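You operate a simulated robot arm through the tools that you are given. There is no shell and no other tool.

You are at the controls of a simulated robot arm. One attempt, no reset.

Task
Move the yellow ring from the cleaner to its jewel box slot.
Fine: blue socket off first; lay the cleaner's lid on the dressing table for now and put it back after; shut the jewel box.
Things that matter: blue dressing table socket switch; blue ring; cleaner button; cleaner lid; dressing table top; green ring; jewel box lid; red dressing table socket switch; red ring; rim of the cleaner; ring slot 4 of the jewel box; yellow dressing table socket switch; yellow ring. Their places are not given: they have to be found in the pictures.

It is judged by the outcome, as a careful person would: the job done as asked, and still so three seconds after it is handed in. It fails if anything else is knocked over, pushed out of place, dropped, spilled or broken. Lids that push on must go on centred and level and be pressed home; caps that screw on are set level and turned clockwise until they are tight.

Robot
A 7-joint arm with a two-finger parallel gripper, fixed in place. Base frame: the origin is at the foot of the arm, x ahead of it, y to its left, z up; the work surface is at about z = 76. Readings come in cm, degrees, newtons and seconds.
With the tool pointing down near the work surface it reaches from about 16 to 70 cm from the base axis. Its first joint turns from -115.0 to 115.0 degrees. Payload 3.91 kg.
The tool frame sits at the grasp point between the pads (the TCP): z along the fingers, y along the line on which they close. The tips reach 3 cm beyond it. The gripper opens to 11 cm. The fingers are 2 cm wide and 1 cm thick; the gripper's body (4.8 by 11.2 cm) begins 5.5 cm behind the TCP.
Orientation is that of the tool frame in the base frame, as a unit quaternion [w, x, y, z]. With the fingers straight down and closing along the base's y, the tool's x points along the base's -x, its y along +y and its z along -z.

Tools
- The arm moves only by the tool play_rows. Its argument "moves" is a list of rows, each a list of 7 numbers: the shift along the tool's x, y, z in cm, then the turn, a rotation vector about the tool's x, y, z in degrees, then the finger opening in cm, from 0 to 11. In form: [[tx, ty, tz, rx, ry, rz, hand], ...]. A call has 1 to 20 rows; each row shifts and turns the commanded pose from where the row before left it, along the tool's axes as they then stand. Rows are played at 5 a second. More than 5 cm and 8.6 degrees between two rows, or a gripper value outside its range, and nothing of the call is played. Where a pose cannot be reached the arm comes as near as it can. A force on the tool above 40 N (or 10 N above the force at the start of the call, whichever is more), or a blocked arm, ends the call early, and 0.2 s more pass. The fingers move at their own pace (about 10.8 cm/s each) and stop on an object; they squeeze with about 37 N. The grip force told is the motor's: it shows also when the fingers shut on nothing. Time passes only in rows, and 0.2 s behind the last, so rows that do not move let the fingers close. The reply holds the time, the measured pose of the TCP, the force on the tool along the base axes, the opening and the grip force, in the units named above and with some noise, with the torque about the TCP (base axes, N m) and any sound that the robot's microphone picked up, and new pictures: "views" is both (left out), scene, wrist or none.
- Cameras (640 x 400 px; columns grow to the right, rows downward): "scene" is fixed at [21.93, -49.96, 144.07]; the picture's right is [0.91, -0.42, 0.00], its down [0.41, 0.87, -0.27] and it looks along [0.11, 0.24, 0.96] (base axes); focal length 214 px, centre (320, 200). "wrist" rides on the gripper at [7.2, 1.7, -10.3] in the tool frame; the picture's right is [-0.23, 0.97, 0.00], its down [-0.76, -0.18, -0.62] and it looks along [-0.61, -0.14, 0.78] (tool axes); focal length 222 px, centre (320, 200).
- slide_trunk(by): slides the trunk up (or, below 0, down) by that many cm; the arm rides with it, the base frame stays. It gives what a move gives, with no picture.
- probe_pixels(camera, pixels): for up to 12 pixels [column, row] of the newest picture of that camera ("zoom" is the newest enlarged one), the place [x, y, z] in the base frame of the surface seen there, good to about 0.3 cm. The clock stands still meanwhile.
- enlarge(camera, box): a new picture of the part [left, top, right, bottom] of that camera's present view, enlarged. The clock stands still meanwhile.
- finish_job(): hands the job in; it is judged then, once.

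Unless the task says otherwise, let go and move clear before handing in.

The tools are called after ">>>" by a JSON object that holds its "method" and its "body". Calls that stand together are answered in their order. play_rows: Moves the arm, as the interface text tells. Its arguments: {"type":"object","properties":{"moves":{"type":"array"},"views":{"type":"string","enum":["both","scene","wrist","none"]}},"required":["moves"]} The other tools are called the same way: slide_trunk (by) slides the trunk up or down; probe_pixels (camera, pixels) gives the place of the surface under pixels of a picture; enlarge (camera, box) takes an enlarged picture of a part of a camera's view; finish_job () hands the job in.

At the start:

```text
time_s: 0.0
tcp_pos: [48.33, -14.85, 137.27]
tool_rot: [0.0, 0.0, 1.0, 0.0]
ft_force: [0.4, 0.1, 0.4]
moment: [-0.01, 0.03, -0.03]
opening: 11.02
grip_force: 0.1
trunk travel left (down, up): [-87.5, 11.5]
```

scene: 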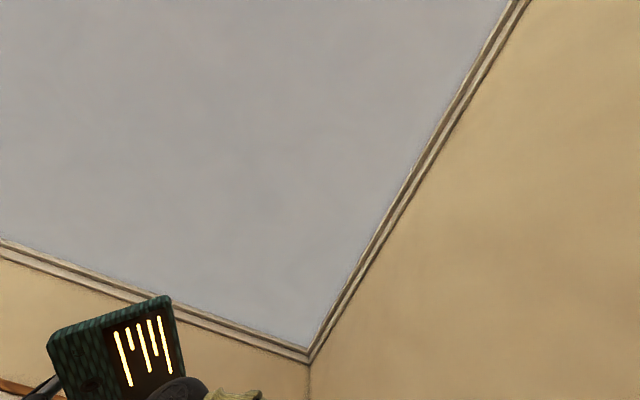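
wrist: 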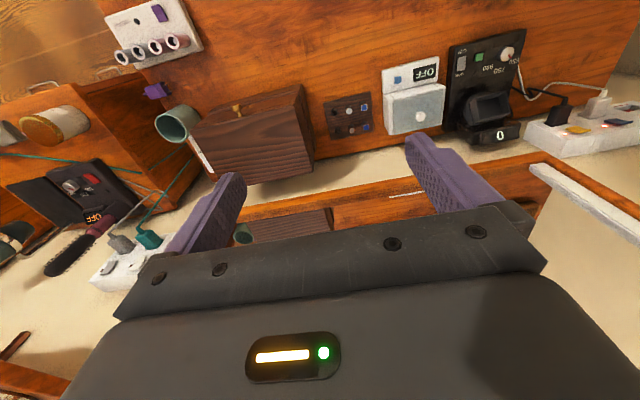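

The scene camera looks up at the ceiling, so only the wrist picture is useful: it shows a table with two power strips, dark boxes, and a white device reading "OFF" around (412,95). I'll enlarge parts of the wrist view to identify things.

>>> {"method": "enlarge", "body": {"camera": "wrist", "box": [300, 20, 640, 230]}}

>>> {"method": "enlarge", "body": {"camera": "wrist", "box": [0, 0, 340, 210]}}

>>> {"method": "probe_pixels", "body": {"camera": "wrist", "pixels": [[420, 115], [350, 115], [240, 115], [577, 130], [618, 122], [605, 105], [490, 120], [120, 245], [90, 200], [50, 120], [150, 20], [300, 210]]}}

```text
1.88 times, centred on (470, 125) of wrist
```

zoom: 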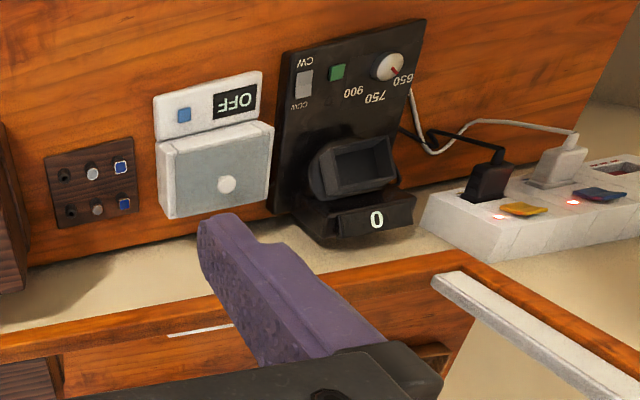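

```text
1.88 times, centred on (170, 105) of wrist
```

zoom: 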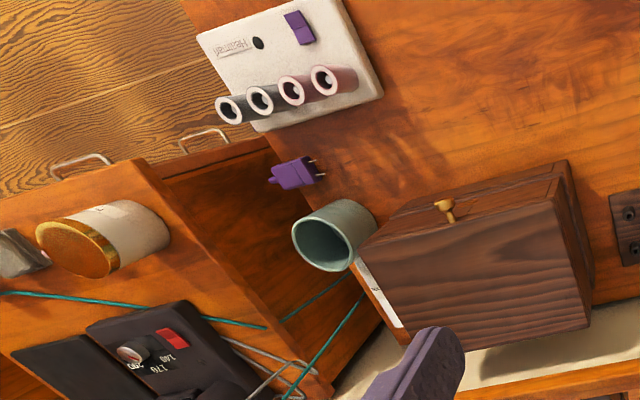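

```text
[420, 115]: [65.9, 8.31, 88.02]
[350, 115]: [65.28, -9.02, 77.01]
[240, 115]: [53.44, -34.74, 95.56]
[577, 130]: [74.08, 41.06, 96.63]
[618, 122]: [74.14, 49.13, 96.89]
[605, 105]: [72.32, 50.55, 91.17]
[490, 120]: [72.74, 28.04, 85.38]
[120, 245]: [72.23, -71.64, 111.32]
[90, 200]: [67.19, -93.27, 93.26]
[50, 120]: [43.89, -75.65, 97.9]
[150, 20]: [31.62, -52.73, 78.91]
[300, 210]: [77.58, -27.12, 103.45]
```

The row of objects includes a white device with "OFF" display near (412,95), a dark box with brass knob near (237,108), a small dark board with six holes near (350,115), and the power strip at right (590,130). I'll zoom in harder on each of them.

>>> {"method": "enlarge", "body": {"camera": "wrist", "box": [510, 70, 640, 170]}}

>>> {"method": "enlarge", "body": {"camera": "wrist", "box": [310, 50, 460, 150]}}

>>> {"method": "enlarge", "body": {"camera": "wrist", "box": [150, 70, 330, 200]}}

>>> {"method": "enlarge", "body": {"camera": "wrist", "box": [0, 140, 220, 300]}}

```text
4.00 times, centred on (575, 120) of wrist
```

zoom: 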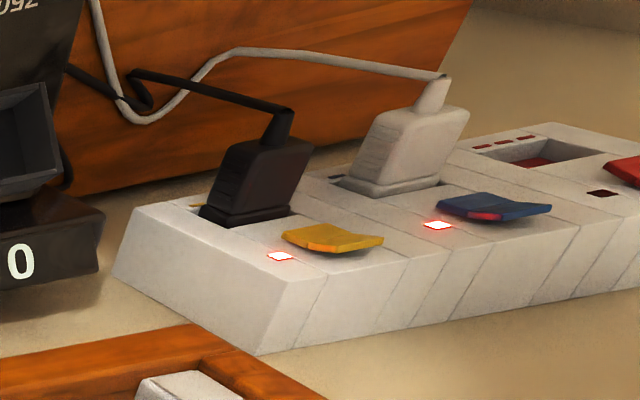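

```text
4.00 times, centred on (385, 100) of wrist
```

zoom: 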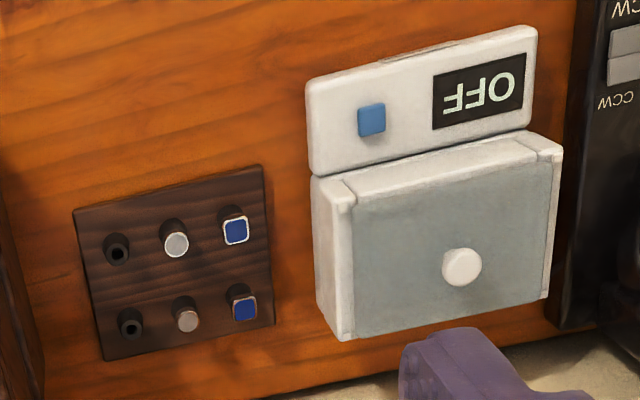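

```text
3.08 times, centred on (240, 135) of wrist
```

zoom: 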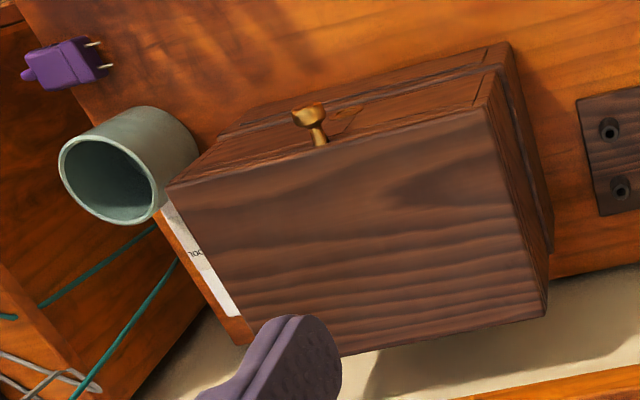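

```text
2.50 times, centred on (110, 220) of wrist
```

zoom: 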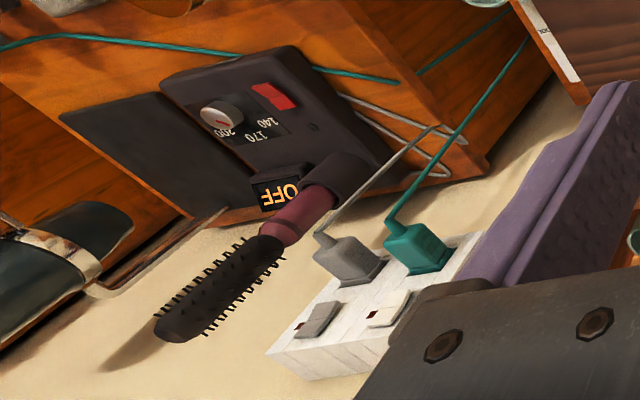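

The cleaner is the white unit with the blue button (370,120 in that zoom), the jewel box is the wooden box with the brass knob, and the strip at right has yellow/blue/red rockers with yellow and blue lit. I'll probe the strip in zoom for its 3D geometry.

>>> {"method": "enlarge", "body": {"camera": "wrist", "box": [510, 70, 640, 170]}}

>>> {"method": "probe_pixels", "body": {"camera": "zoom", "pixels": [[280, 257], [330, 238], [370, 242], [436, 226], [490, 206], [460, 205], [530, 210], [480, 216], [300, 280], [140, 280], [500, 350], [500, 290]]}}

>>> {"method": "enlarge", "body": {"camera": "wrist", "box": [310, 50, 460, 150]}}

>>> {"method": "probe_pixels", "body": {"camera": "zoom", "pixels": [[370, 118], [330, 160], [320, 90], [530, 40], [460, 265], [345, 190], [345, 330], [545, 290], [535, 150], [330, 200], [322, 300], [480, 100]]}}

```text
4.00 times, centred on (575, 120) of wrist
```

zoom: 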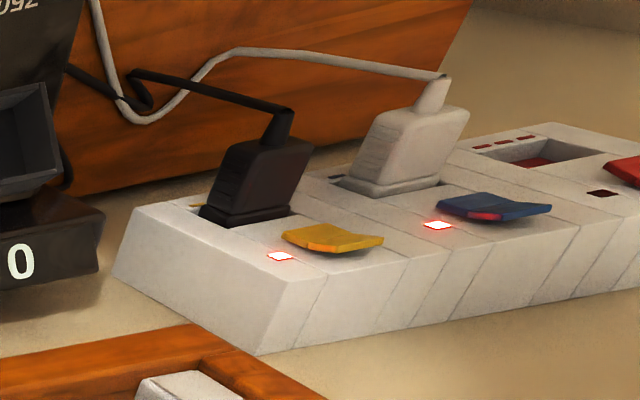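

```text
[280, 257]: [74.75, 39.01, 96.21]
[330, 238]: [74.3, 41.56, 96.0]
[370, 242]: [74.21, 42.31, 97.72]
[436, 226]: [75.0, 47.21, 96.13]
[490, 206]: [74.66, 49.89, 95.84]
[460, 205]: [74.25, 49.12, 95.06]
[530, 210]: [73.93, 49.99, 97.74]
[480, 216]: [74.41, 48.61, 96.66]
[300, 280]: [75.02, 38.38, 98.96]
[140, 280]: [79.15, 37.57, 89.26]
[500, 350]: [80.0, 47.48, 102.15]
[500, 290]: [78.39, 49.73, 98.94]
```

```text
4.00 times, centred on (385, 100) of wrist
```

zoom: 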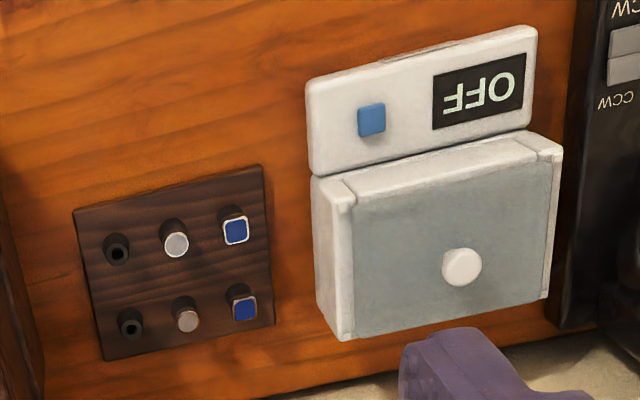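

```text
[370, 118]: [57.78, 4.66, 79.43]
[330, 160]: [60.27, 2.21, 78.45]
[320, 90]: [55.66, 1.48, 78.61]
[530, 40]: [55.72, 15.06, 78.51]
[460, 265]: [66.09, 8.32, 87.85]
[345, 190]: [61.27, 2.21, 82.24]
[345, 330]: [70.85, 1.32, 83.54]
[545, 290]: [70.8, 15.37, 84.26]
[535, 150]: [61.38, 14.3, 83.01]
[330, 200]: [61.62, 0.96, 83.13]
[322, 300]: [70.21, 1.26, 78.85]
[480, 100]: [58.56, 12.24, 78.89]
```

The strip is wall-mounted with its face at x≈75 facing the arm; the blue rocker is near [74.3, 49.5, 96.5] and its top end (zoom 530,210) stands out. I'll move over to the left at this height and yaw towards it for a better look.

>>> {"method": "play_rows", "body": {"moves": [[0, 4.6, 0, 0, 0, 0, 0], [0, 4.6, 0, 0, 0, 0, 0], [0, 4.6, 0, 0, 0, 0, 0], [0, 4.6, 0, 0, 0, 0, 0], [0, 4.6, 0, 0, 0, 0, 0], [0, 4.6, 0, 0, 0, 0, 0], [0, 4.6, 0, 0, 0, 0, 0], [0, 4.6, 0, 0, 0, 0, 0], [0, 4.6, 0, 0, 0, 0, 0], [0, 0, 0, 0, 0, -8, 0], [0, 0, 0, 0, 0, -8, 0], [0, 0, 0, 0, 0, -8, 0], [0, 0, 0, 0, 0, -6, 0]], "views": "wrist"}}

```text
time_s: 2.8
tcp_pos: [48.51, 26.58, 137.19]
tool_rot: [0.0, -0.259, 0.966, 0.0]
ft_force: [-0.1, 1.1, -0.2]
moment: [-0.01, -0.03, -0.06]
opening: 0.0
grip_force: 37.0
trunk travel left (down, up): [-87.5, 11.5]
```

wrist: 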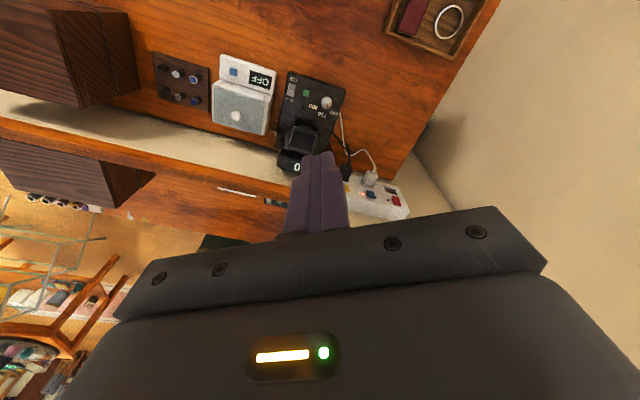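

The yawed view shows the strip at (375,195) near a corner with a side wall at right. I'll probe the strip and walls and zoom on the rockers.

>>> {"method": "enlarge", "body": {"camera": "wrist", "box": [330, 150, 430, 220]}}

>>> {"method": "probe_pixels", "body": {"camera": "zoom", "pixels": [[110, 250], [280, 230], [250, 190], [240, 270], [440, 310], [500, 250], [410, 400], [90, 370], [100, 160], [570, 260]]}}

>>> {"method": "probe_pixels", "body": {"camera": "wrist", "pixels": [[560, 150], [450, 60], [425, 150], [430, 200], [500, 60]]}}

```text
5.71 times, centred on (380, 185) of wrist
```

zoom: 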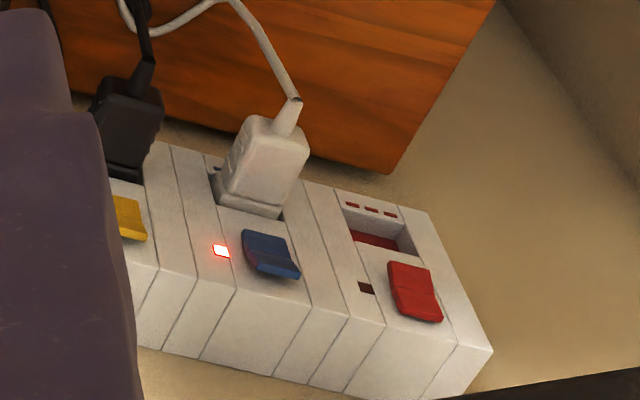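

```text
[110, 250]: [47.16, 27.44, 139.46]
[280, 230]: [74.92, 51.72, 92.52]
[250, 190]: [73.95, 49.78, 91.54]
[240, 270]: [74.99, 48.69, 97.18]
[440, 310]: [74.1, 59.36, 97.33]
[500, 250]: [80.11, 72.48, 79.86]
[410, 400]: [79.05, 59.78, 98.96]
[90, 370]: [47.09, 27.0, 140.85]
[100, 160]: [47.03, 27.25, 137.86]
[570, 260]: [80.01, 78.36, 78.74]
```

```text
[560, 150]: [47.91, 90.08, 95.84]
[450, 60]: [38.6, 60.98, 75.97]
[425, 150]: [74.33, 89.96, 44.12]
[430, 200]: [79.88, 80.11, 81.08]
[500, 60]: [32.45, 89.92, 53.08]
```

Blue rocker spans about (243–300, 230–280) in the zoom, lit lamp at (220,250); the red one (off) lies flipped the other way. I'll probe the rocker ends precisely.

>>> {"method": "probe_pixels", "body": {"camera": "zoom", "pixels": [[250, 238], [265, 245], [280, 240], [268, 268], [290, 270], [282, 275], [395, 270], [420, 270], [415, 300], [430, 315], [270, 258], [220, 250]]}}

```text
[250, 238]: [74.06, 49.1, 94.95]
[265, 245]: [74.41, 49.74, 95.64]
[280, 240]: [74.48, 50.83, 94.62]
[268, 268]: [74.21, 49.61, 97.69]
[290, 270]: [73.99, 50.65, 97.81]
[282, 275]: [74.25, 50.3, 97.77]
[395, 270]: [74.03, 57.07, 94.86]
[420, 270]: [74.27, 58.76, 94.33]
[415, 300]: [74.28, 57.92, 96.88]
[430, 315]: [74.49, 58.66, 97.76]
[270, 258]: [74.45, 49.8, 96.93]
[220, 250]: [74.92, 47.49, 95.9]
```

The blue rocker's raised end is the top one, about [74.0, 50.0, 97.6], with the pressed bottom end at z≈94.7. I'll pitch the closed gripper towards horizontal at this height before approaching.

>>> {"method": "play_rows", "body": {"moves": [[0, 0, 0, 0, -8, 0, 0], [0, 0, 0, 0, -8, 0, 0], [0, 0, 0, 0, -8, 0, 0], [0, 0, 0, 0, -8, 0, 0], [0, 0, 0, 0, -8, 0, 0], [0, 0, 0, 0, -8, 0, 0], [0, 0, 0, 0, -8, 0, 0], [0, 0, 0, 0, -8, 0, 0], [0, 0, 0, 0, -8, 0, 0], [0, 0, 0, 0, -8, 0, 0]], "views": "both"}}

```text
time_s: 5.0
tcp_pos: [48.77, 26.48, 136.62]
tool_rot: [0.593, -0.202, 0.764, 0.157]
ft_force: [-1.0, 0.9, 0.3]
moment: [0.02, 0.0, 0.01]
opening: 0.0
grip_force: 37.6
out of reach, approached as far as the arm can: row 7
trunk travel left (down, up): [-87.5, 11.5]
```

scene: 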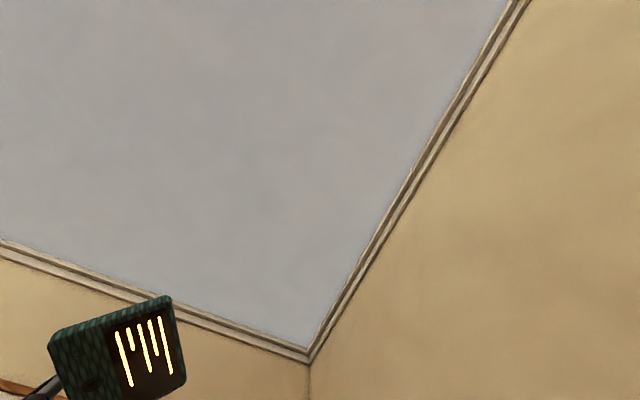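
wrist: 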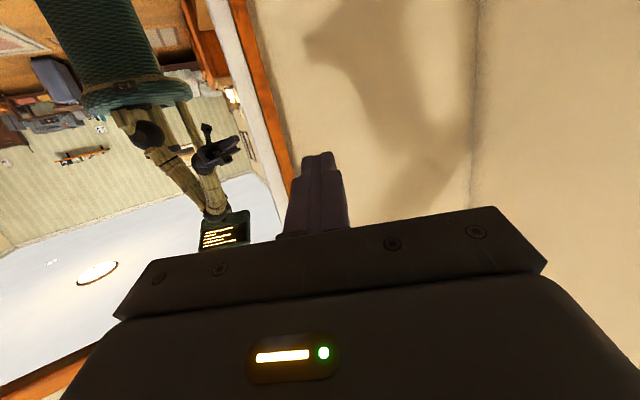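

The tool now points about 14° below horizontal (slightly short of commanded), and the mirror at left (170,130) reflects the robot itself. I'll enlarge the reflection to understand the arm's posture before lowering the trunk.

>>> {"method": "enlarge", "body": {"camera": "wrist", "box": [0, 0, 300, 290]}}

```text
1.38 times, centred on (150, 145) of wrist
```

zoom: 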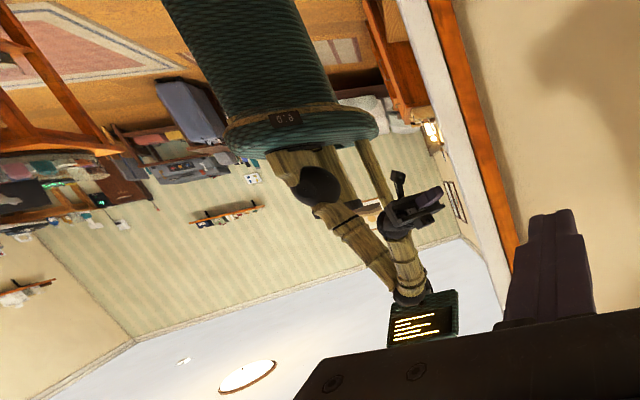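

The reflection shows the arm on top of the green column with the elbow up and the forearm coming down, so there is room to reach down and forward. I'll advance half way towards a pre-press pose in front of the strip.

>>> {"method": "play_rows", "body": {"moves": [[2.53, 1.14, 3.57, 0, 0, 0, 0], [2.53, 1.14, 3.57, 0, 0, 0, 0], [2.53, 1.14, 3.57, 0, 0, 0, 0], [2.53, 1.14, 3.57, 0, 0, 0, 0], [2.53, 1.14, 3.57, 0, 0, 0, 0]], "views": "wrist"}}

```text
time_s: 6.2
tcp_pos: [58.27, 38.53, 119.81]
tool_rot: [0.591, -0.202, 0.765, 0.157]
ft_force: [0.3, 0.3, 0.3]
moment: [-0.04, 0.0, -0.04]
opening: 0.0
grip_force: 36.9
trunk travel left (down, up): [-87.5, 11.5]
```

wrist: 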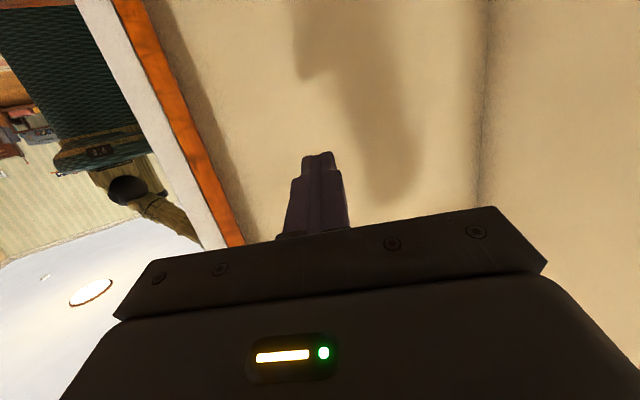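

The pose is reached with the tool about 14° below horizontal, and nothing is near the fingertips (318,160). I'll continue to the pre-press pose about 4 cm in front of the blue rocker.

>>> {"method": "play_rows", "body": {"moves": [[2.97, 0.79, 3.09, 0, 0, 0, 0], [2.97, 0.79, 3.09, 0, 0, 0, 0], [2.97, 0.79, 3.09, 0, 0, 0, 0], [2.97, 0.79, 3.09, 0, 0, 0, 0], [2.97, 0.79, 3.09, 0, 0, 0, 0], [2.97, 0.79, 3.09, 0, 0, 0, 0]], "views": "wrist"}}

```text
time_s: 7.6
tcp_pos: [67.69, 49.55, 97.94]
tool_rot: [0.592, -0.203, 0.764, 0.156]
ft_force: [-1.1, 0.6, -0.4]
moment: [0.02, 0.03, -0.01]
opening: 0.0
grip_force: 37.0
trunk travel left (down, up): [-87.5, 11.5]
```

wrist: 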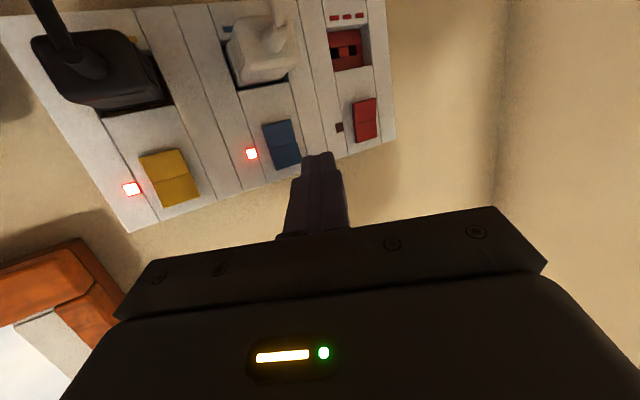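

Reached pre-press: blue rocker at (283,143), lamp lit at (251,154), fingertips at (318,157). I'll probe the rocker from here for exact coordinates.

>>> {"method": "enlarge", "body": {"camera": "wrist", "box": [230, 90, 350, 190]}}

>>> {"method": "probe_pixels", "body": {"camera": "wrist", "pixels": [[270, 127], [289, 122], [277, 144], [295, 141], [277, 163], [296, 158], [283, 155], [251, 154], [366, 110], [367, 130], [175, 165], [182, 195]]}}

```text
4.00 times, centred on (290, 140) of wrist
```

zoom: 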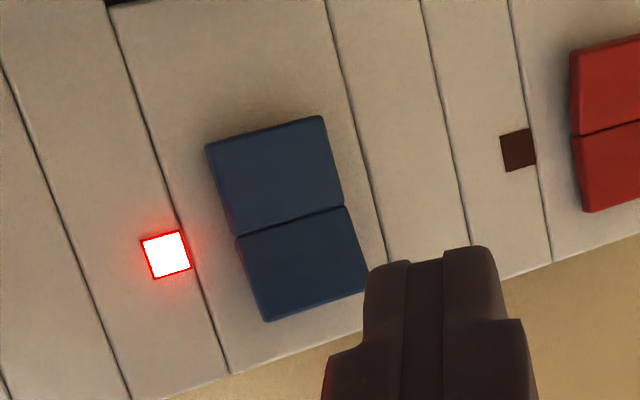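

```text
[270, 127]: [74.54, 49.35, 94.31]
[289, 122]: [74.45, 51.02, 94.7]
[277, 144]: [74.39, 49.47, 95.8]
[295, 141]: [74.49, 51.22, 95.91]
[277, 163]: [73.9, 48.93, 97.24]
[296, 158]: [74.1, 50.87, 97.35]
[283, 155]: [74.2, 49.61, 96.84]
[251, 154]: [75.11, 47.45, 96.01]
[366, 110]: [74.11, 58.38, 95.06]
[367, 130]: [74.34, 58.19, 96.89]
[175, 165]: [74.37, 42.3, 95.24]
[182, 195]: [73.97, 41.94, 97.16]
```

Blue rocker: top end at about [73.9, 50.0, 97.3], pivot at z≈95.9; my leading fingertip edge is at about [70.9, 50.2, 98.1]. I'll push straight along +x in small steps until it flips.

>>> {"method": "play_rows", "body": {"moves": [[-0.194, -0.446, 0.756, 0, 0, 0, 0], [-0.194, -0.446, 0.756, 0, 0, 0, 0], [-0.194, -0.446, 0.756, 0, 0, 0, 0], [-0.065, -0.149, 0.252, 0, 0, 0, 0], [-0.065, -0.149, 0.252, 0, 0, 0, 0], [-0.065, -0.149, 0.252, 0, 0, 0, 0]], "views": "wrist"}}

```text
time_s: 9.0
tcp_pos: [71.2, 49.37, 98.03]
tool_rot: [0.592, -0.202, 0.765, 0.156]
ft_force: [-0.1, 0.7, 0.1]
moment: [0.0, -0.02, -0.01]
opening: 0.02
grip_force: 36.9
trunk travel left (down, up): [-87.5, 11.5]
```

wrist: 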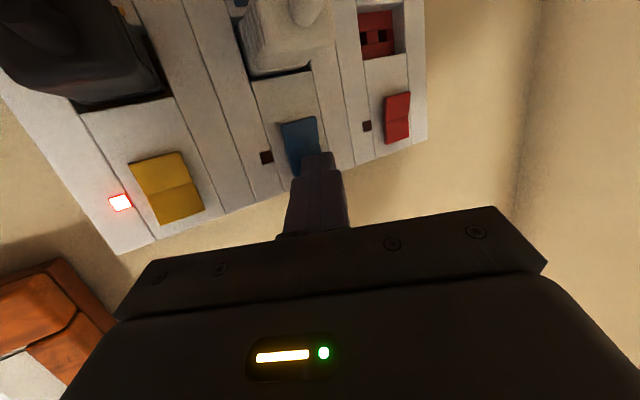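

The blue lamp at (266,157) is now dark, with the yellow lamp still lit at (120,203): blue is off. I'll back straight out and then rise away from the strip.

>>> {"method": "play_rows", "body": {"moves": [[0.194, 0.446, -0.756, 0, 0, 0, 0], [0.194, 0.446, -0.756, 0, 0, 0, 0], [0.388, 0.89, -1.51, 0, 0, 0, 0], [-2.97, -0.79, -3.09, 0, 0, 0, 0], [-2.97, -0.79, -3.09, 0, 0, 0, 0], [-2.97, -0.79, -3.09, 0, 0, 0, 0], [-2.97, -0.79, -3.09, 0, 0, 0, 0], [-2.97, -0.79, -3.09, 0, 0, 0, 0], [-2.97, -0.79, -3.09, 0, 0, 0, 0]], "views": "wrist"}}

```text
time_s: 11.0
tcp_pos: [58.09, 38.2, 120.13]
tool_rot: [0.592, -0.202, 0.764, 0.157]
ft_force: [-0.3, -0.8, -0.6]
moment: [0.0, 0.05, -0.03]
opening: 0.0
grip_force: 36.8
trunk travel left (down, up): [-87.5, 11.5]
```

wrist: 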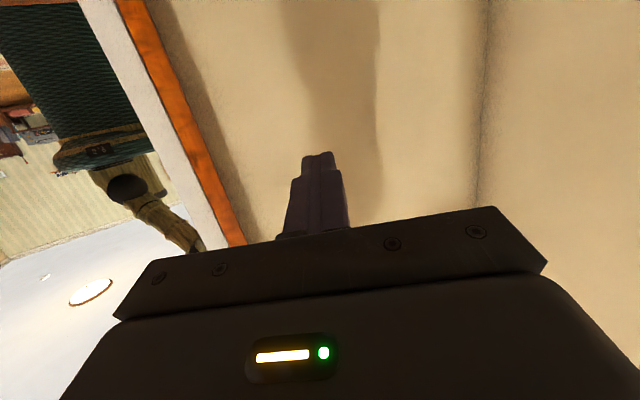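

Blue socket is off and the arm is clear. I'll turn the gripper back to pointing straight down and undo the yaw.

>>> {"method": "play_rows", "body": {"moves": [[0, 0, 0, 0, 8.4, 0, 0], [0, 0, 0, 0, 8.4, 0, 0], [0, 0, 0, 0, 8.4, 0, 0], [0, 0, 0, 0, 8.4, 0, 0], [0, 0, 0, 0, 8.4, 0, 0], [0, 0, 0, 0, 8.4, 0, 0], [0, 0, 0, 0, 8.4, 0, 0], [0, 0, 0, 0, 8.4, 0, 0], [0, 0, 0, 0, 8.4, 0, 0], [0, 0, -4, 0, 0, 7.5, 0], [0, 0, -4, 0, 0, 7.5, 0], [0, 0, -4, 0, 0, 7.5, 0], [0, 0, -4, 0, 0, 7.5, 0]], "views": "wrist"}}

```text
time_s: 13.8
tcp_pos: [58.19, 38.49, 135.56]
tool_rot: [-0.002, 0.004, 1.0, -0.001]
ft_force: [-0.6, 0.0, -1.5]
moment: [0.01, 0.05, -0.01]
opening: 0.0
grip_force: 37.0
trunk travel left (down, up): [-87.5, 11.5]
```

wrist: 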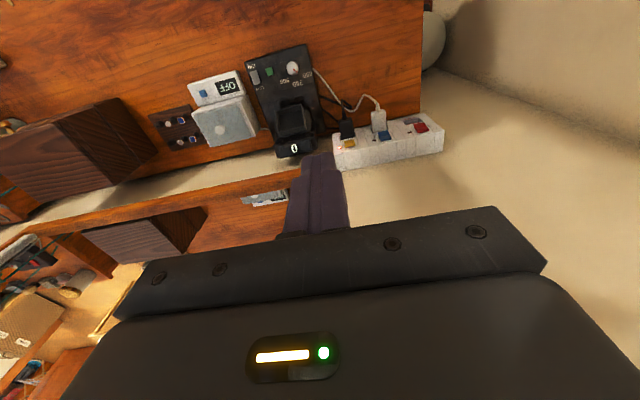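

Pointing down again at [58.2, 38.5, 135.6]. I'll zoom on the cleaner (218,110) and strip to check their state.

>>> {"method": "enlarge", "body": {"camera": "wrist", "box": [140, 40, 340, 170]}}

>>> {"method": "enlarge", "body": {"camera": "wrist", "box": [320, 70, 470, 180]}}

```text
3.08 times, centred on (240, 105) of wrist
```

zoom: 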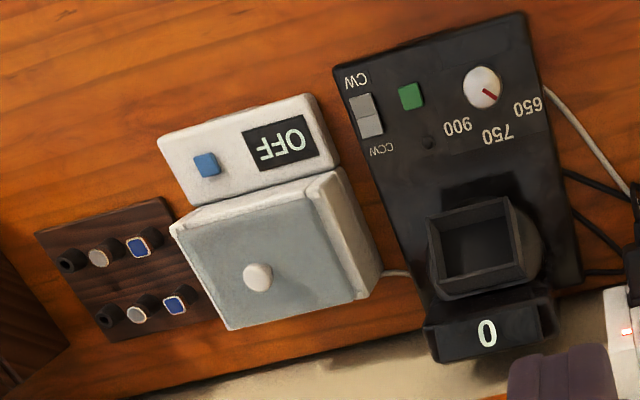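

```text
3.64 times, centred on (395, 125) of wrist
```

zoom: 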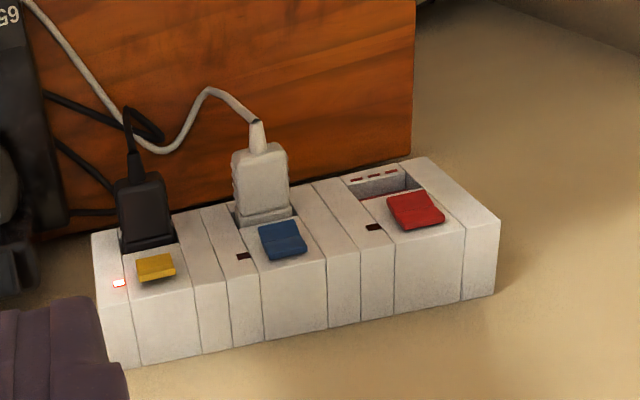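

The cleaner, its lid knob and the unlit blue lamp are clear. Next I'll swing over to view the jewel box from the front.

>>> {"method": "play_rows", "body": {"moves": [[1.45, -4.28, 0, 0, 0, 0, 4], [1.45, -4.28, 0, 0, 0, 0, 4], [1.45, -4.28, 0, 0, 0, 0, 4], [1.45, -4.28, 0, 0, 0, 0, 4], [1.45, -4.28, 0, 0, 0, 0, 4], [1.45, -4.28, 0, 0, 0, 0, 4], [1.45, -4.28, 0, 0, 0, 0, 4], [1.45, -4.28, 0, 0, 0, 0, 4], [1.45, -4.28, 0, 0, 0, 0, 4], [1.45, -4.28, 0, 0, 0, 0, 4], [1.45, -4.28, 0, 0, 0, 0, 4], [1.45, -4.28, 0, 0, 0, 0, 4], [1.45, -4.28, 0, 0, 0, 0, 4], [1.45, -4.28, 0, 0, 0, 0, 4], [1.45, -4.28, 0, 0, 0, 0, 4], [1.45, -4.28, 0, 0, 0, 0, 4]], "views": "wrist"}}

```text
time_s: 17.2
tcp_pos: [34.44, -30.03, 135.98]
tool_rot: [0.0, 0.003, 1.0, 0.0]
ft_force: [0.7, -0.3, 0.8]
moment: [0.02, -0.02, -0.01]
opening: 3.99
grip_force: 0.0
trunk travel left (down, up): [-87.5, 11.5]
```

wrist: 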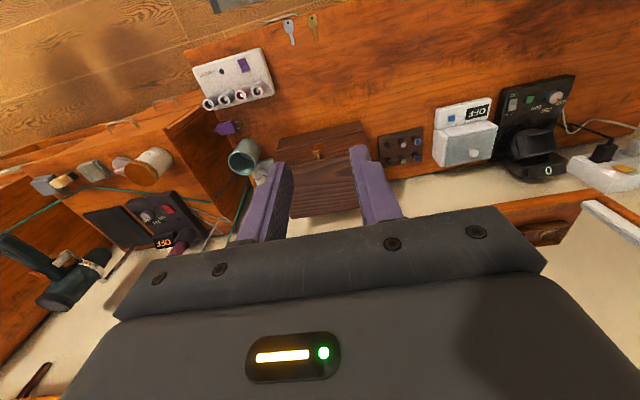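

>>> {"method": "enlarge", "body": {"camera": "wrist", "box": [220, 100, 400, 220]}}

>>> {"method": "probe_pixels", "body": {"camera": "zoom", "pixels": [[355, 192], [345, 185], [260, 230], [480, 200], [300, 130], [490, 105], [300, 150], [400, 150], [520, 215], [490, 360], [300, 250], [380, 300]]}}

```text
3.33 times, centred on (310, 160) of wrist
```

zoom: 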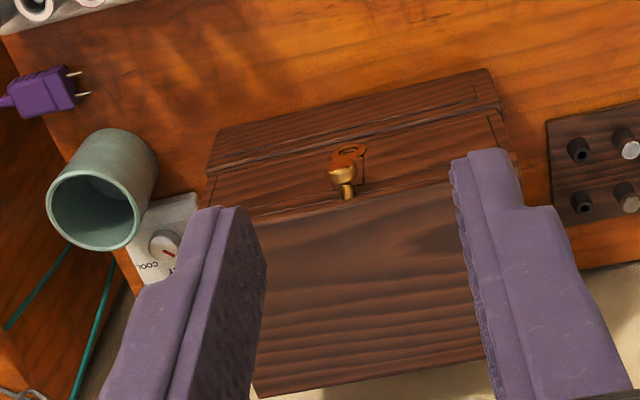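

```text
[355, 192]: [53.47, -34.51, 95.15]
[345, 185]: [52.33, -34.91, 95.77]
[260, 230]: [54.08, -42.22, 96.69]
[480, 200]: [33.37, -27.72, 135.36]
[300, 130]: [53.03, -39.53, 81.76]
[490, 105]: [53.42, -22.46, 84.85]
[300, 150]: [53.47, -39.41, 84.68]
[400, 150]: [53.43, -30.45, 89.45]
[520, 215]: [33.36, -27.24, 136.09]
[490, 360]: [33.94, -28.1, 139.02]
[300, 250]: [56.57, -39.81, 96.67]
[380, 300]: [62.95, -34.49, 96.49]
```

The jewel box top is at z≈96.6, front face at x≈53.4, with a brass knob near the top front edge and seams lower down. I'll go lower and tilt to look at the front face more squarely.

>>> {"method": "play_rows", "body": {"moves": [[0.35, -0.3, 4.4, 0, 0, 0, 4], [0.35, -0.3, 4.4, 0, 0, 0, 4], [0.35, -0.3, 4.4, 0, 0, 0, 4], [0.35, -0.3, 4.4, 0, 0, 0, 4], [0.35, -0.3, 4.4, 0, 0, 0, 4], [0.35, -0.3, 4.4, 0, 0, 0, 4], [0.35, -0.3, 4.4, 0, 0, 0, 4], [0, 0, 0, 0, -8, 0, 4], [0, 0, 0, 0, -8, 0, 4], [0, 0, 0, 0, -8, 0, 4], [0, 0, 0, 0, -8, 0, 4], [0, 0, 0, 0, -8, 0, 4]], "views": "wrist"}}

```text
time_s: 19.8
tcp_pos: [32.1, -32.08, 105.28]
tool_rot: [0.344, 0.003, 0.939, -0.002]
ft_force: [0.3, -0.4, -0.9]
moment: [0.02, -0.02, 0.02]
opening: 3.98
grip_force: 0.2
trunk travel left (down, up): [-87.5, 11.5]
```

wrist: 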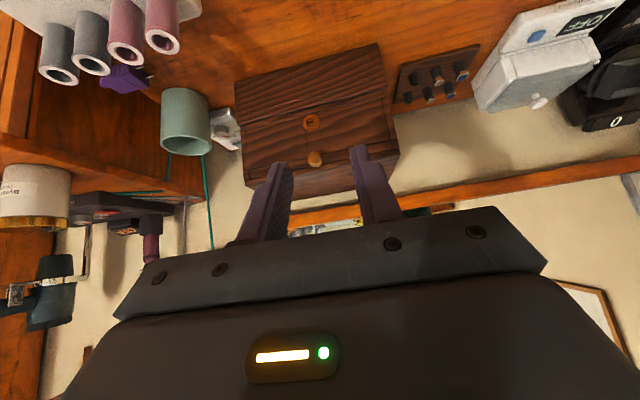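

>>> {"method": "enlarge", "body": {"camera": "wrist", "box": [220, 40, 410, 200]}}

>>> {"method": "probe_pixels", "body": {"camera": "zoom", "pixels": [[310, 275], [315, 262], [320, 285], [300, 310], [60, 240], [60, 300], [100, 290], [550, 180], [520, 20], [80, 200], [300, 200], [300, 245]]}}

```text
2.50 times, centred on (315, 120) of wrist
```

zoom: 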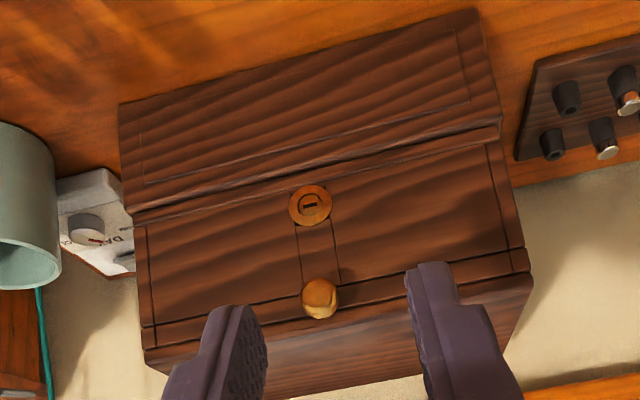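

```text
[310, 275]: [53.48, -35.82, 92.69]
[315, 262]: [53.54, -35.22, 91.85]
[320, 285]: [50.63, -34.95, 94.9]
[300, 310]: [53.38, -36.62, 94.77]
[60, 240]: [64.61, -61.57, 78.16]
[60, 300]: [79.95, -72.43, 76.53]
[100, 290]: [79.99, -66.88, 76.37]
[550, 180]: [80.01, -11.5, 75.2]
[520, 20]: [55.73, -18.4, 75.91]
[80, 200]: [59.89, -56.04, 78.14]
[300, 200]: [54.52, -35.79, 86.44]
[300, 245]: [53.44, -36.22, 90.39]
```

The box front shows a keyhole at (310,205), a strap and a brass knob at (320,297), and seam lines at z≈85 and near z≈94; I need to know which one is the lid seam. I'll enlarge further and probe around the lines.

>>> {"method": "enlarge", "body": {"camera": "wrist", "box": [290, 100, 350, 180]}}

>>> {"method": "enlarge", "body": {"camera": "wrist", "box": [350, 60, 410, 180]}}

```text
5.00 times, centred on (320, 140) of wrist
```

zoom: 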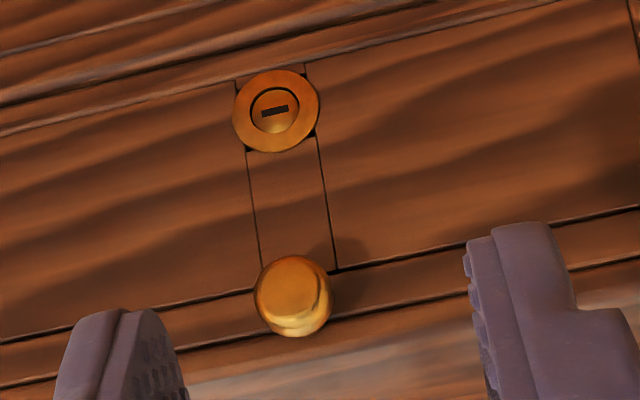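

```text
3.33 times, centred on (380, 120) of wrist
```

zoom: 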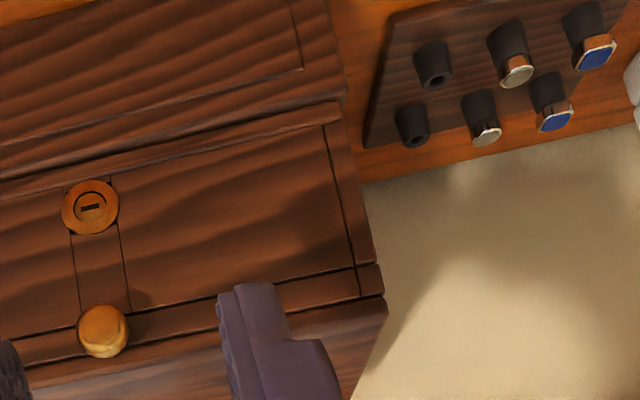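

The line near z≈94 runs the full width, so the lid may be the thin top board carrying the knob. I'll move round to view the box from its right side to see the seam and hinges.

>>> {"method": "play_rows", "body": {"moves": [[-1.93, 3.64, 1.18, 0, 0, 0, 4], [-1.93, 3.64, 1.18, 0, 0, 0, 4], [-1.93, 3.64, 1.18, 0, 0, 0, 4], [-1.93, 3.64, 1.18, 0, 0, 0, 4], [-1.93, 3.64, 1.18, 0, 0, 0, 4], [-1.93, 3.64, 1.18, 0, 0, 0, 4], [-1.93, 3.64, 1.18, 0, 0, 0, 4], [-1.93, 3.64, 1.18, 0, 0, 0, 4], [0, 0, 0, 4.82, 0, 5.75, 4], [0, 0, 0, 4.82, 0, 5.75, 4], [0, 0, 0, 4.82, 0, 5.75, 4], [0, 0, 0, 4.82, 0, 5.75, 4], [0, 0, 0, 4.82, 0, 5.75, 4], [0, 0, 0, 4.82, 0, 5.75, 4], [0, 0, 0, 4.82, 0, 5.75, 4], [0, 0, 0, 4.82, 0, 5.75, 4]], "views": "wrist"}}

```text
time_s: 23.2
tcp_pos: [50.19, -3.06, 107.84]
tool_rot: [0.294, 0.474, 0.811, -0.174]
ft_force: [-0.1, -0.6, 1.2]
moment: [-0.01, 0.01, -0.03]
opening: 4.02
grip_force: 0.1
trunk travel left (down, up): [-87.5, 11.5]
```

wrist: 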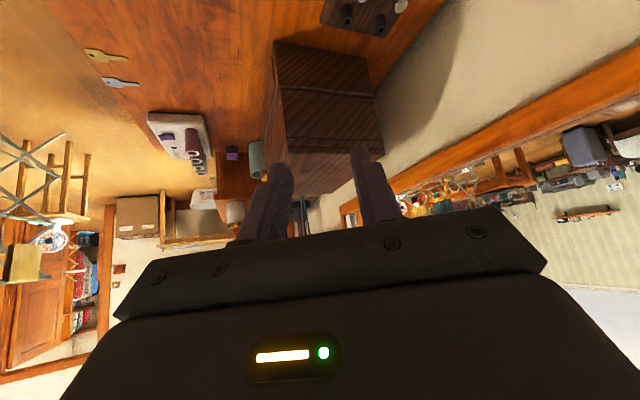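

>>> {"method": "enlarge", "body": {"camera": "wrist", "box": [250, 30, 400, 200]}}

>>> {"method": "probe_pixels", "body": {"camera": "zoom", "pixels": [[170, 60], [170, 145], [190, 145], [185, 265], [400, 260], [440, 280], [400, 145], [380, 50], [300, 250], [300, 300], [300, 330], [190, 230]]}}

```text
2.35 times, centred on (325, 115) of wrist
```

zoom: 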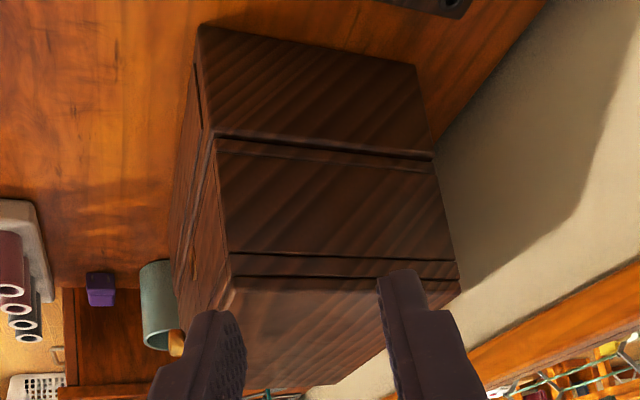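

```text
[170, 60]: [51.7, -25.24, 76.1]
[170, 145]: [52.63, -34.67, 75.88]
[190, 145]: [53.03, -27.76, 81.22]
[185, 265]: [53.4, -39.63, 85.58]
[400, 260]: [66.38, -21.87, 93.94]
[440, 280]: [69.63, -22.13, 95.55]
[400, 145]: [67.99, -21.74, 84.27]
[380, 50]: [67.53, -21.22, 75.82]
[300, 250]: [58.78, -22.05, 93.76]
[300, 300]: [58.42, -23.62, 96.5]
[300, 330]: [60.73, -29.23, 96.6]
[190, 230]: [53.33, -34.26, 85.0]
```

The right-side view shows the lid seam line near z≈94 with the top board up to 96.6, box back at x≈70–71. I'll turn the tool straight down again and then position in front of the knob.

>>> {"method": "play_rows", "body": {"moves": [[0, 0, 0, -4.82, 0, -5.75, 4], [0, 0, 0, -4.82, 0, -5.75, 4], [0, 0, 0, -4.82, 0, -5.75, 4], [0, 0, 0, -4.82, 0, -5.75, 4], [0, 0, 0, -4.82, 0, -5.75, 4], [0, 0, 0, -4.82, 0, -5.75, 4], [0, 0, 0, -4.82, 0, -5.75, 4], [0, 0, 0, -4.82, 0, -5.75, 4], [0, 0, 0, 0, 8, 0, 4], [0, 0, 0, 0, 8, 0, 4], [0, 0, 0, 0, 8, 0, 4], [0, 0, 0, 0, 8, 0, 4], [0, 0, 0, 0, 8, 0, 4]], "views": "wrist"}}

```text
time_s: 26.0
tcp_pos: [50.42, -2.91, 107.62]
tool_rot: [-0.001, 0.003, 1.0, -0.001]
ft_force: [-0.1, -0.2, -0.4]
moment: [0.0, -0.01, -0.06]
opening: 4.0
grip_force: 0.1
trunk travel left (down, up): [-87.5, 11.5]
```

wrist: 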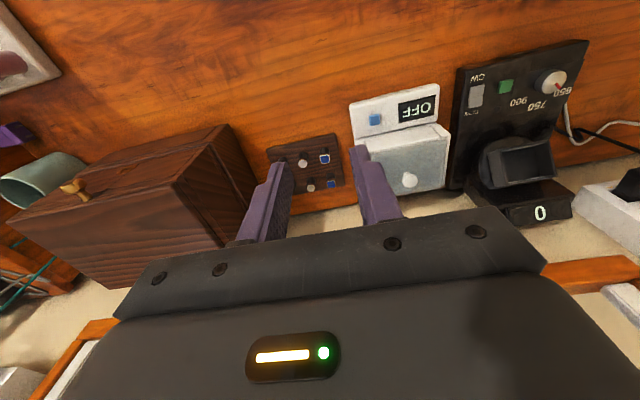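

Pointing down at [50.4,-2.9,107.6]; the brass knob is at (75,187). I'll zoom there and probe it.

>>> {"method": "enlarge", "body": {"camera": "wrist", "box": [30, 110, 250, 250]}}

>>> {"method": "probe_pixels", "body": {"camera": "wrist", "pixels": [[67, 188], [70, 186], [74, 187], [78, 188], [82, 192], [86, 195], [200, 145], [240, 230], [110, 260], [70, 165], [400, 60], [300, 40]]}}

```text
2.86 times, centred on (140, 180) of wrist
```

zoom: 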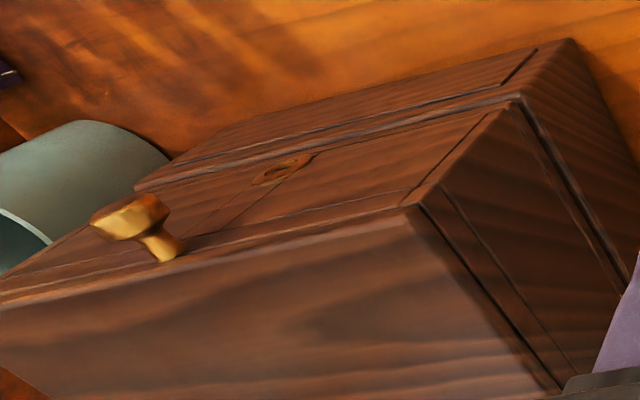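

```text
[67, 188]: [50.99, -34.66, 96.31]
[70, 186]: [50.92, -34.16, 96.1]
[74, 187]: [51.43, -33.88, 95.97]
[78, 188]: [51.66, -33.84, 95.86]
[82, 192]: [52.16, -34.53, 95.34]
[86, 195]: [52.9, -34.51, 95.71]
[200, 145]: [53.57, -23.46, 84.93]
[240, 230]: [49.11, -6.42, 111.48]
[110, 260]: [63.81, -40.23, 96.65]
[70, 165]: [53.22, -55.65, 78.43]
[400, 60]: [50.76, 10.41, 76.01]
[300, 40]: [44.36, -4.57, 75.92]
```

The knob head is centred around [51.1, -34.5, 95.4], about 2 cm across, with the stem into the lid edge at x≈53. I'll move above it with the fingers straddling in y and partly descend for a check.

>>> {"method": "play_rows", "body": {"moves": [[-0.1, -4.52, 0, 0, 0, 0, 4.5], [-0.1, -4.52, 0, 0, 0, 0, 4.5], [-0.1, -4.52, 0, 0, 0, 0, 4.5], [-0.1, -4.52, 0, 0, 0, 0, 4.5], [-0.1, -4.52, 0, 0, 0, 0, 4.5], [-0.1, -4.52, 0, 0, 0, 0, 4.5], [-0.1, -4.52, 0, 0, 0, 0, 4.5], [0, 0, 3, 0, 0, 0, 4.5], [0, 0, 3, 0, 0, 0, 4.5]], "views": "wrist"}}

```text
time_s: 28.0
tcp_pos: [50.79, -34.67, 101.79]
tool_rot: [0.0, 0.004, 1.0, 0.0]
ft_force: [0.2, -0.1, 1.2]
moment: [0.02, 0.0, 0.0]
opening: 4.51
grip_force: 0.0
trunk travel left (down, up): [-87.5, 11.5]
```

wrist: 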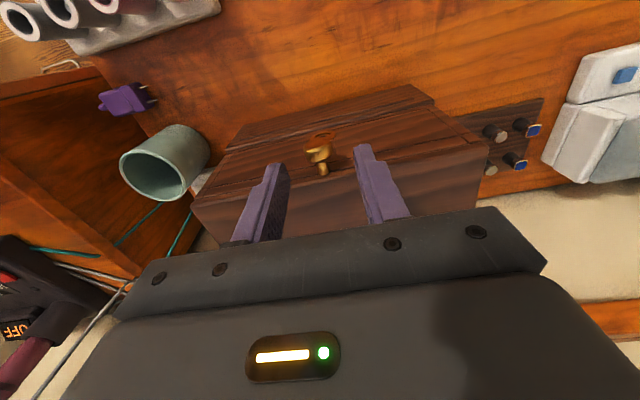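

>>> {"method": "enlarge", "body": {"camera": "wrist", "box": [230, 110, 410, 220]}}

>>> {"method": "probe_pixels", "body": {"camera": "wrist", "pixels": [[308, 148], [312, 146], [318, 146], [328, 148], [320, 158], [323, 164], [323, 172], [273, 170], [362, 150], [330, 142]]}}

```text
3.56 times, centred on (320, 165) of wrist
```

zoom: 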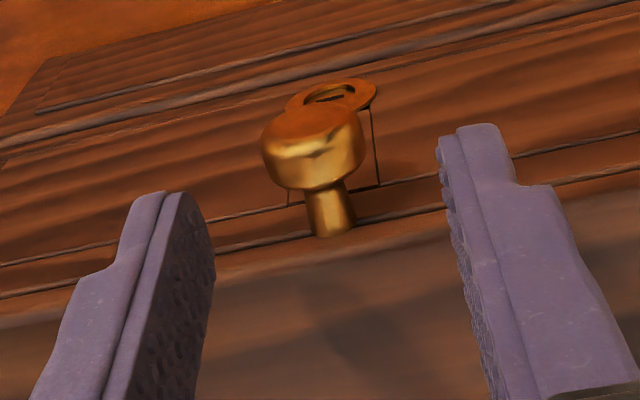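

```text
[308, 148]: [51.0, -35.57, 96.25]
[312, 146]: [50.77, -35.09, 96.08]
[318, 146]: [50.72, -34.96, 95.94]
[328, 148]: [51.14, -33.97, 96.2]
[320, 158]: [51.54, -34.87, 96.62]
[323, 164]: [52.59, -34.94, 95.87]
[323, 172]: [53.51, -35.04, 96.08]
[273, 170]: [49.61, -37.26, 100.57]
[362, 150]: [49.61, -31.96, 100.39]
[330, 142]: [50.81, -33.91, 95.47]
```

The knob head spans about y −35.6…−33.9, x 50.6–52, top z≈96.6, so my fingers are centred. I'll shift 0.4 cm forward, descend so the tips are just below it, and close.

>>> {"method": "play_rows", "body": {"moves": [[-0.4, -0.08, 1.5, 0, 0, 0, 4.5], [0, 0, 1.5, 0, 0, 0, 4.5], [0, 0, 1.4, 0, 0, 0, 4.5], [0, 0, 0, 0, 0, 0, 1], [0, 0, 0, 0, 0, 0, 1], [0, 0, 0, 0, 0, 0, 1]], "views": "wrist"}}

```text
time_s: 29.4
tcp_pos: [51.06, -34.99, 97.47]
tool_rot: [-0.001, 0.004, 1.0, -0.001]
ft_force: [-0.3, -14.9, -2.5]
moment: [-0.52, 0.24, 0.09]
opening: 2.36
grip_force: 44.7
trunk travel left (down, up): [-87.5, 11.5]
```

wrist: 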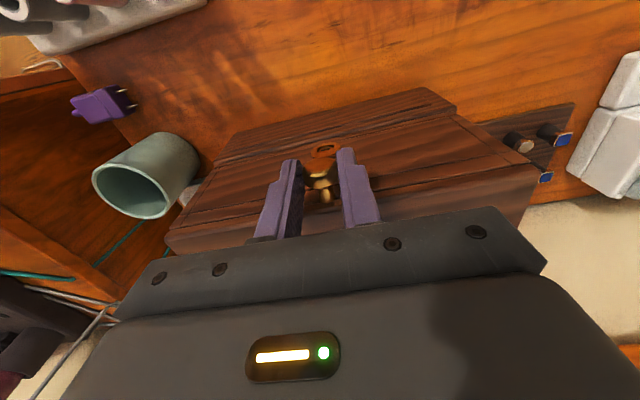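

Gripped the knob (opening 2.36), but there's −15 N sideways, meaning the knob sits slightly further to −y. I'll relieve that with a small −y shift.

>>> {"method": "play_rows", "body": {"moves": [[0, -0.25, 0, 0, 0, 0, 1], [0, 0, 0, 0, 0, 0, 1]], "views": "none"}}

```text
time_s: 30.0
tcp_pos: [51.18, -34.94, 97.34]
tool_rot: [0.0, 0.004, 1.0, 0.001]
ft_force: [0.6, -7.4, -0.2]
moment: [-0.05, -0.08, 0.03]
opening: 2.34
grip_force: 45.1
trunk travel left (down, up): [-87.5, 11.5]
```

Side force dropped to −7.4 N; a bit more shift, then a 1 cm test lift.

>>> {"method": "play_rows", "body": {"moves": [[0, -0.2, 0, 0, 0, 0, 1], [0, 0, -0.5, 0, 0, 0, 1], [0, 0, -0.5, 0, 0, 0, 1], [0, 0, 0, 0, 0, 0, 1]], "views": "wrist"}}

```text
time_s: 31.0
tcp_pos: [51.24, -34.97, 98.3]
tool_rot: [-0.002, 0.002, 1.0, 0.001]
ft_force: [5.0, 9.2, -7.7]
moment: [0.34, 1.04, 0.23]
opening: 2.33
grip_force: 45.2
trunk travel left (down, up): [-87.5, 11.5]
```

wrist: 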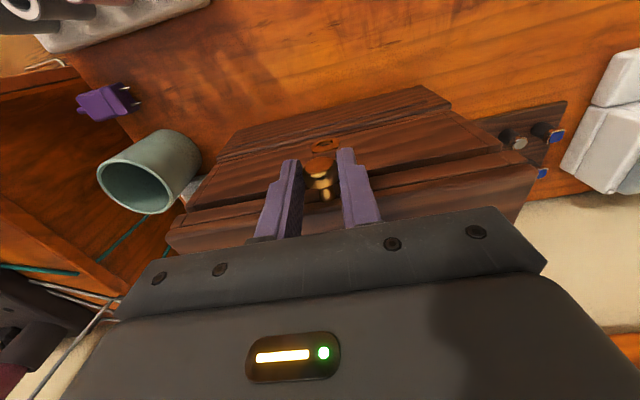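

The lid seems to have separated: a wider gap shows below the top board. I'll zoom to confirm.

>>> {"method": "enlarge", "body": {"camera": "wrist", "box": [160, 80, 540, 260]}}

```text
1.68 times, centred on (350, 170) of wrist
```

zoom: 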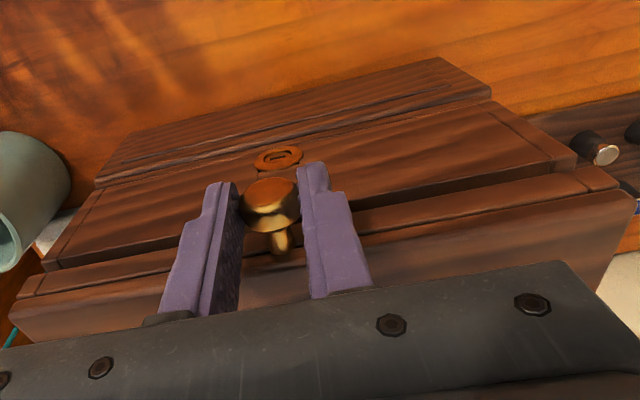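

Confirmed: the top board (lid) is lifting at the z≈94 seam. I'll correct y slightly and lift a little more along the hinge arc, watching whether the grip torque builds up.

>>> {"method": "play_rows", "body": {"moves": [[-0.03, 0.12, -0.6, 0, 0, 0, 1], [-0.05, 0, -0.6, 0, 0, 0, 1], [-0.07, 0, -0.6, 0, 0, 0, 1], [0, 0, 0, 0, 0, 0, 1]], "views": "wrist"}}

```text
time_s: 32.0
tcp_pos: [51.41, -35.02, 100.31]
tool_rot: [-0.001, 0.003, 1.0, -0.001]
ft_force: [9.6, 8.1, -7.4]
moment: [0.21, 0.69, 0.12]
opening: 2.34
grip_force: 45.2
trunk travel left (down, up): [-87.5, 11.5]
```

wrist: 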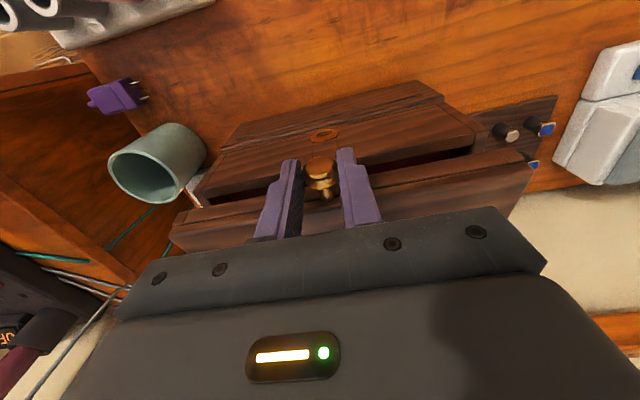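

The torque is staying small (knob slips in the pads) and x-force says the arc needs more +x, consistent with a hinge near x≈71, z≈94. I'll continue the arc to about 20° with that correction.

>>> {"method": "play_rows", "body": {"moves": [[-0.26, 0.12, 0, 0, 0, 0, 1], [-0.255, 0, -0.92, 0, 0, 0, 1], [-0.255, 0, -0.92, 0, 0, 0, 1], [-0.38, 0, -0.965, 0, 0, 0, 1], [-0.38, 0, -0.965, 0, 0, 0, 1], [0, 0, 0, 0, 0, 0, 1]], "views": "wrist"}}

```text
time_s: 33.4
tcp_pos: [52.66, -34.97, 104.03]
tool_rot: [-0.001, 0.004, 1.0, 0.0]
ft_force: [-6.1, 2.0, -5.0]
moment: [0.03, 1.49, 0.05]
opening: 2.36
grip_force: 45.2
trunk travel left (down, up): [-87.5, 11.5]
```

wrist: 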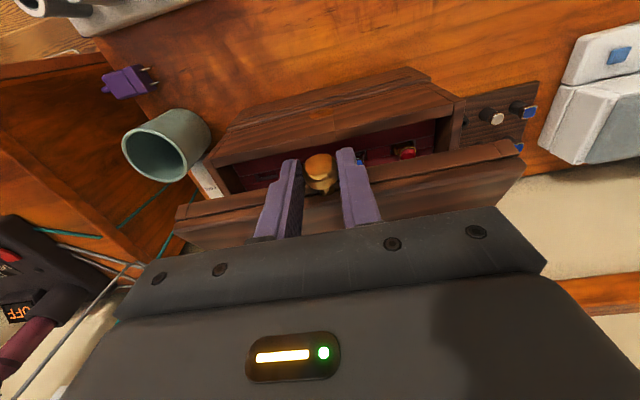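

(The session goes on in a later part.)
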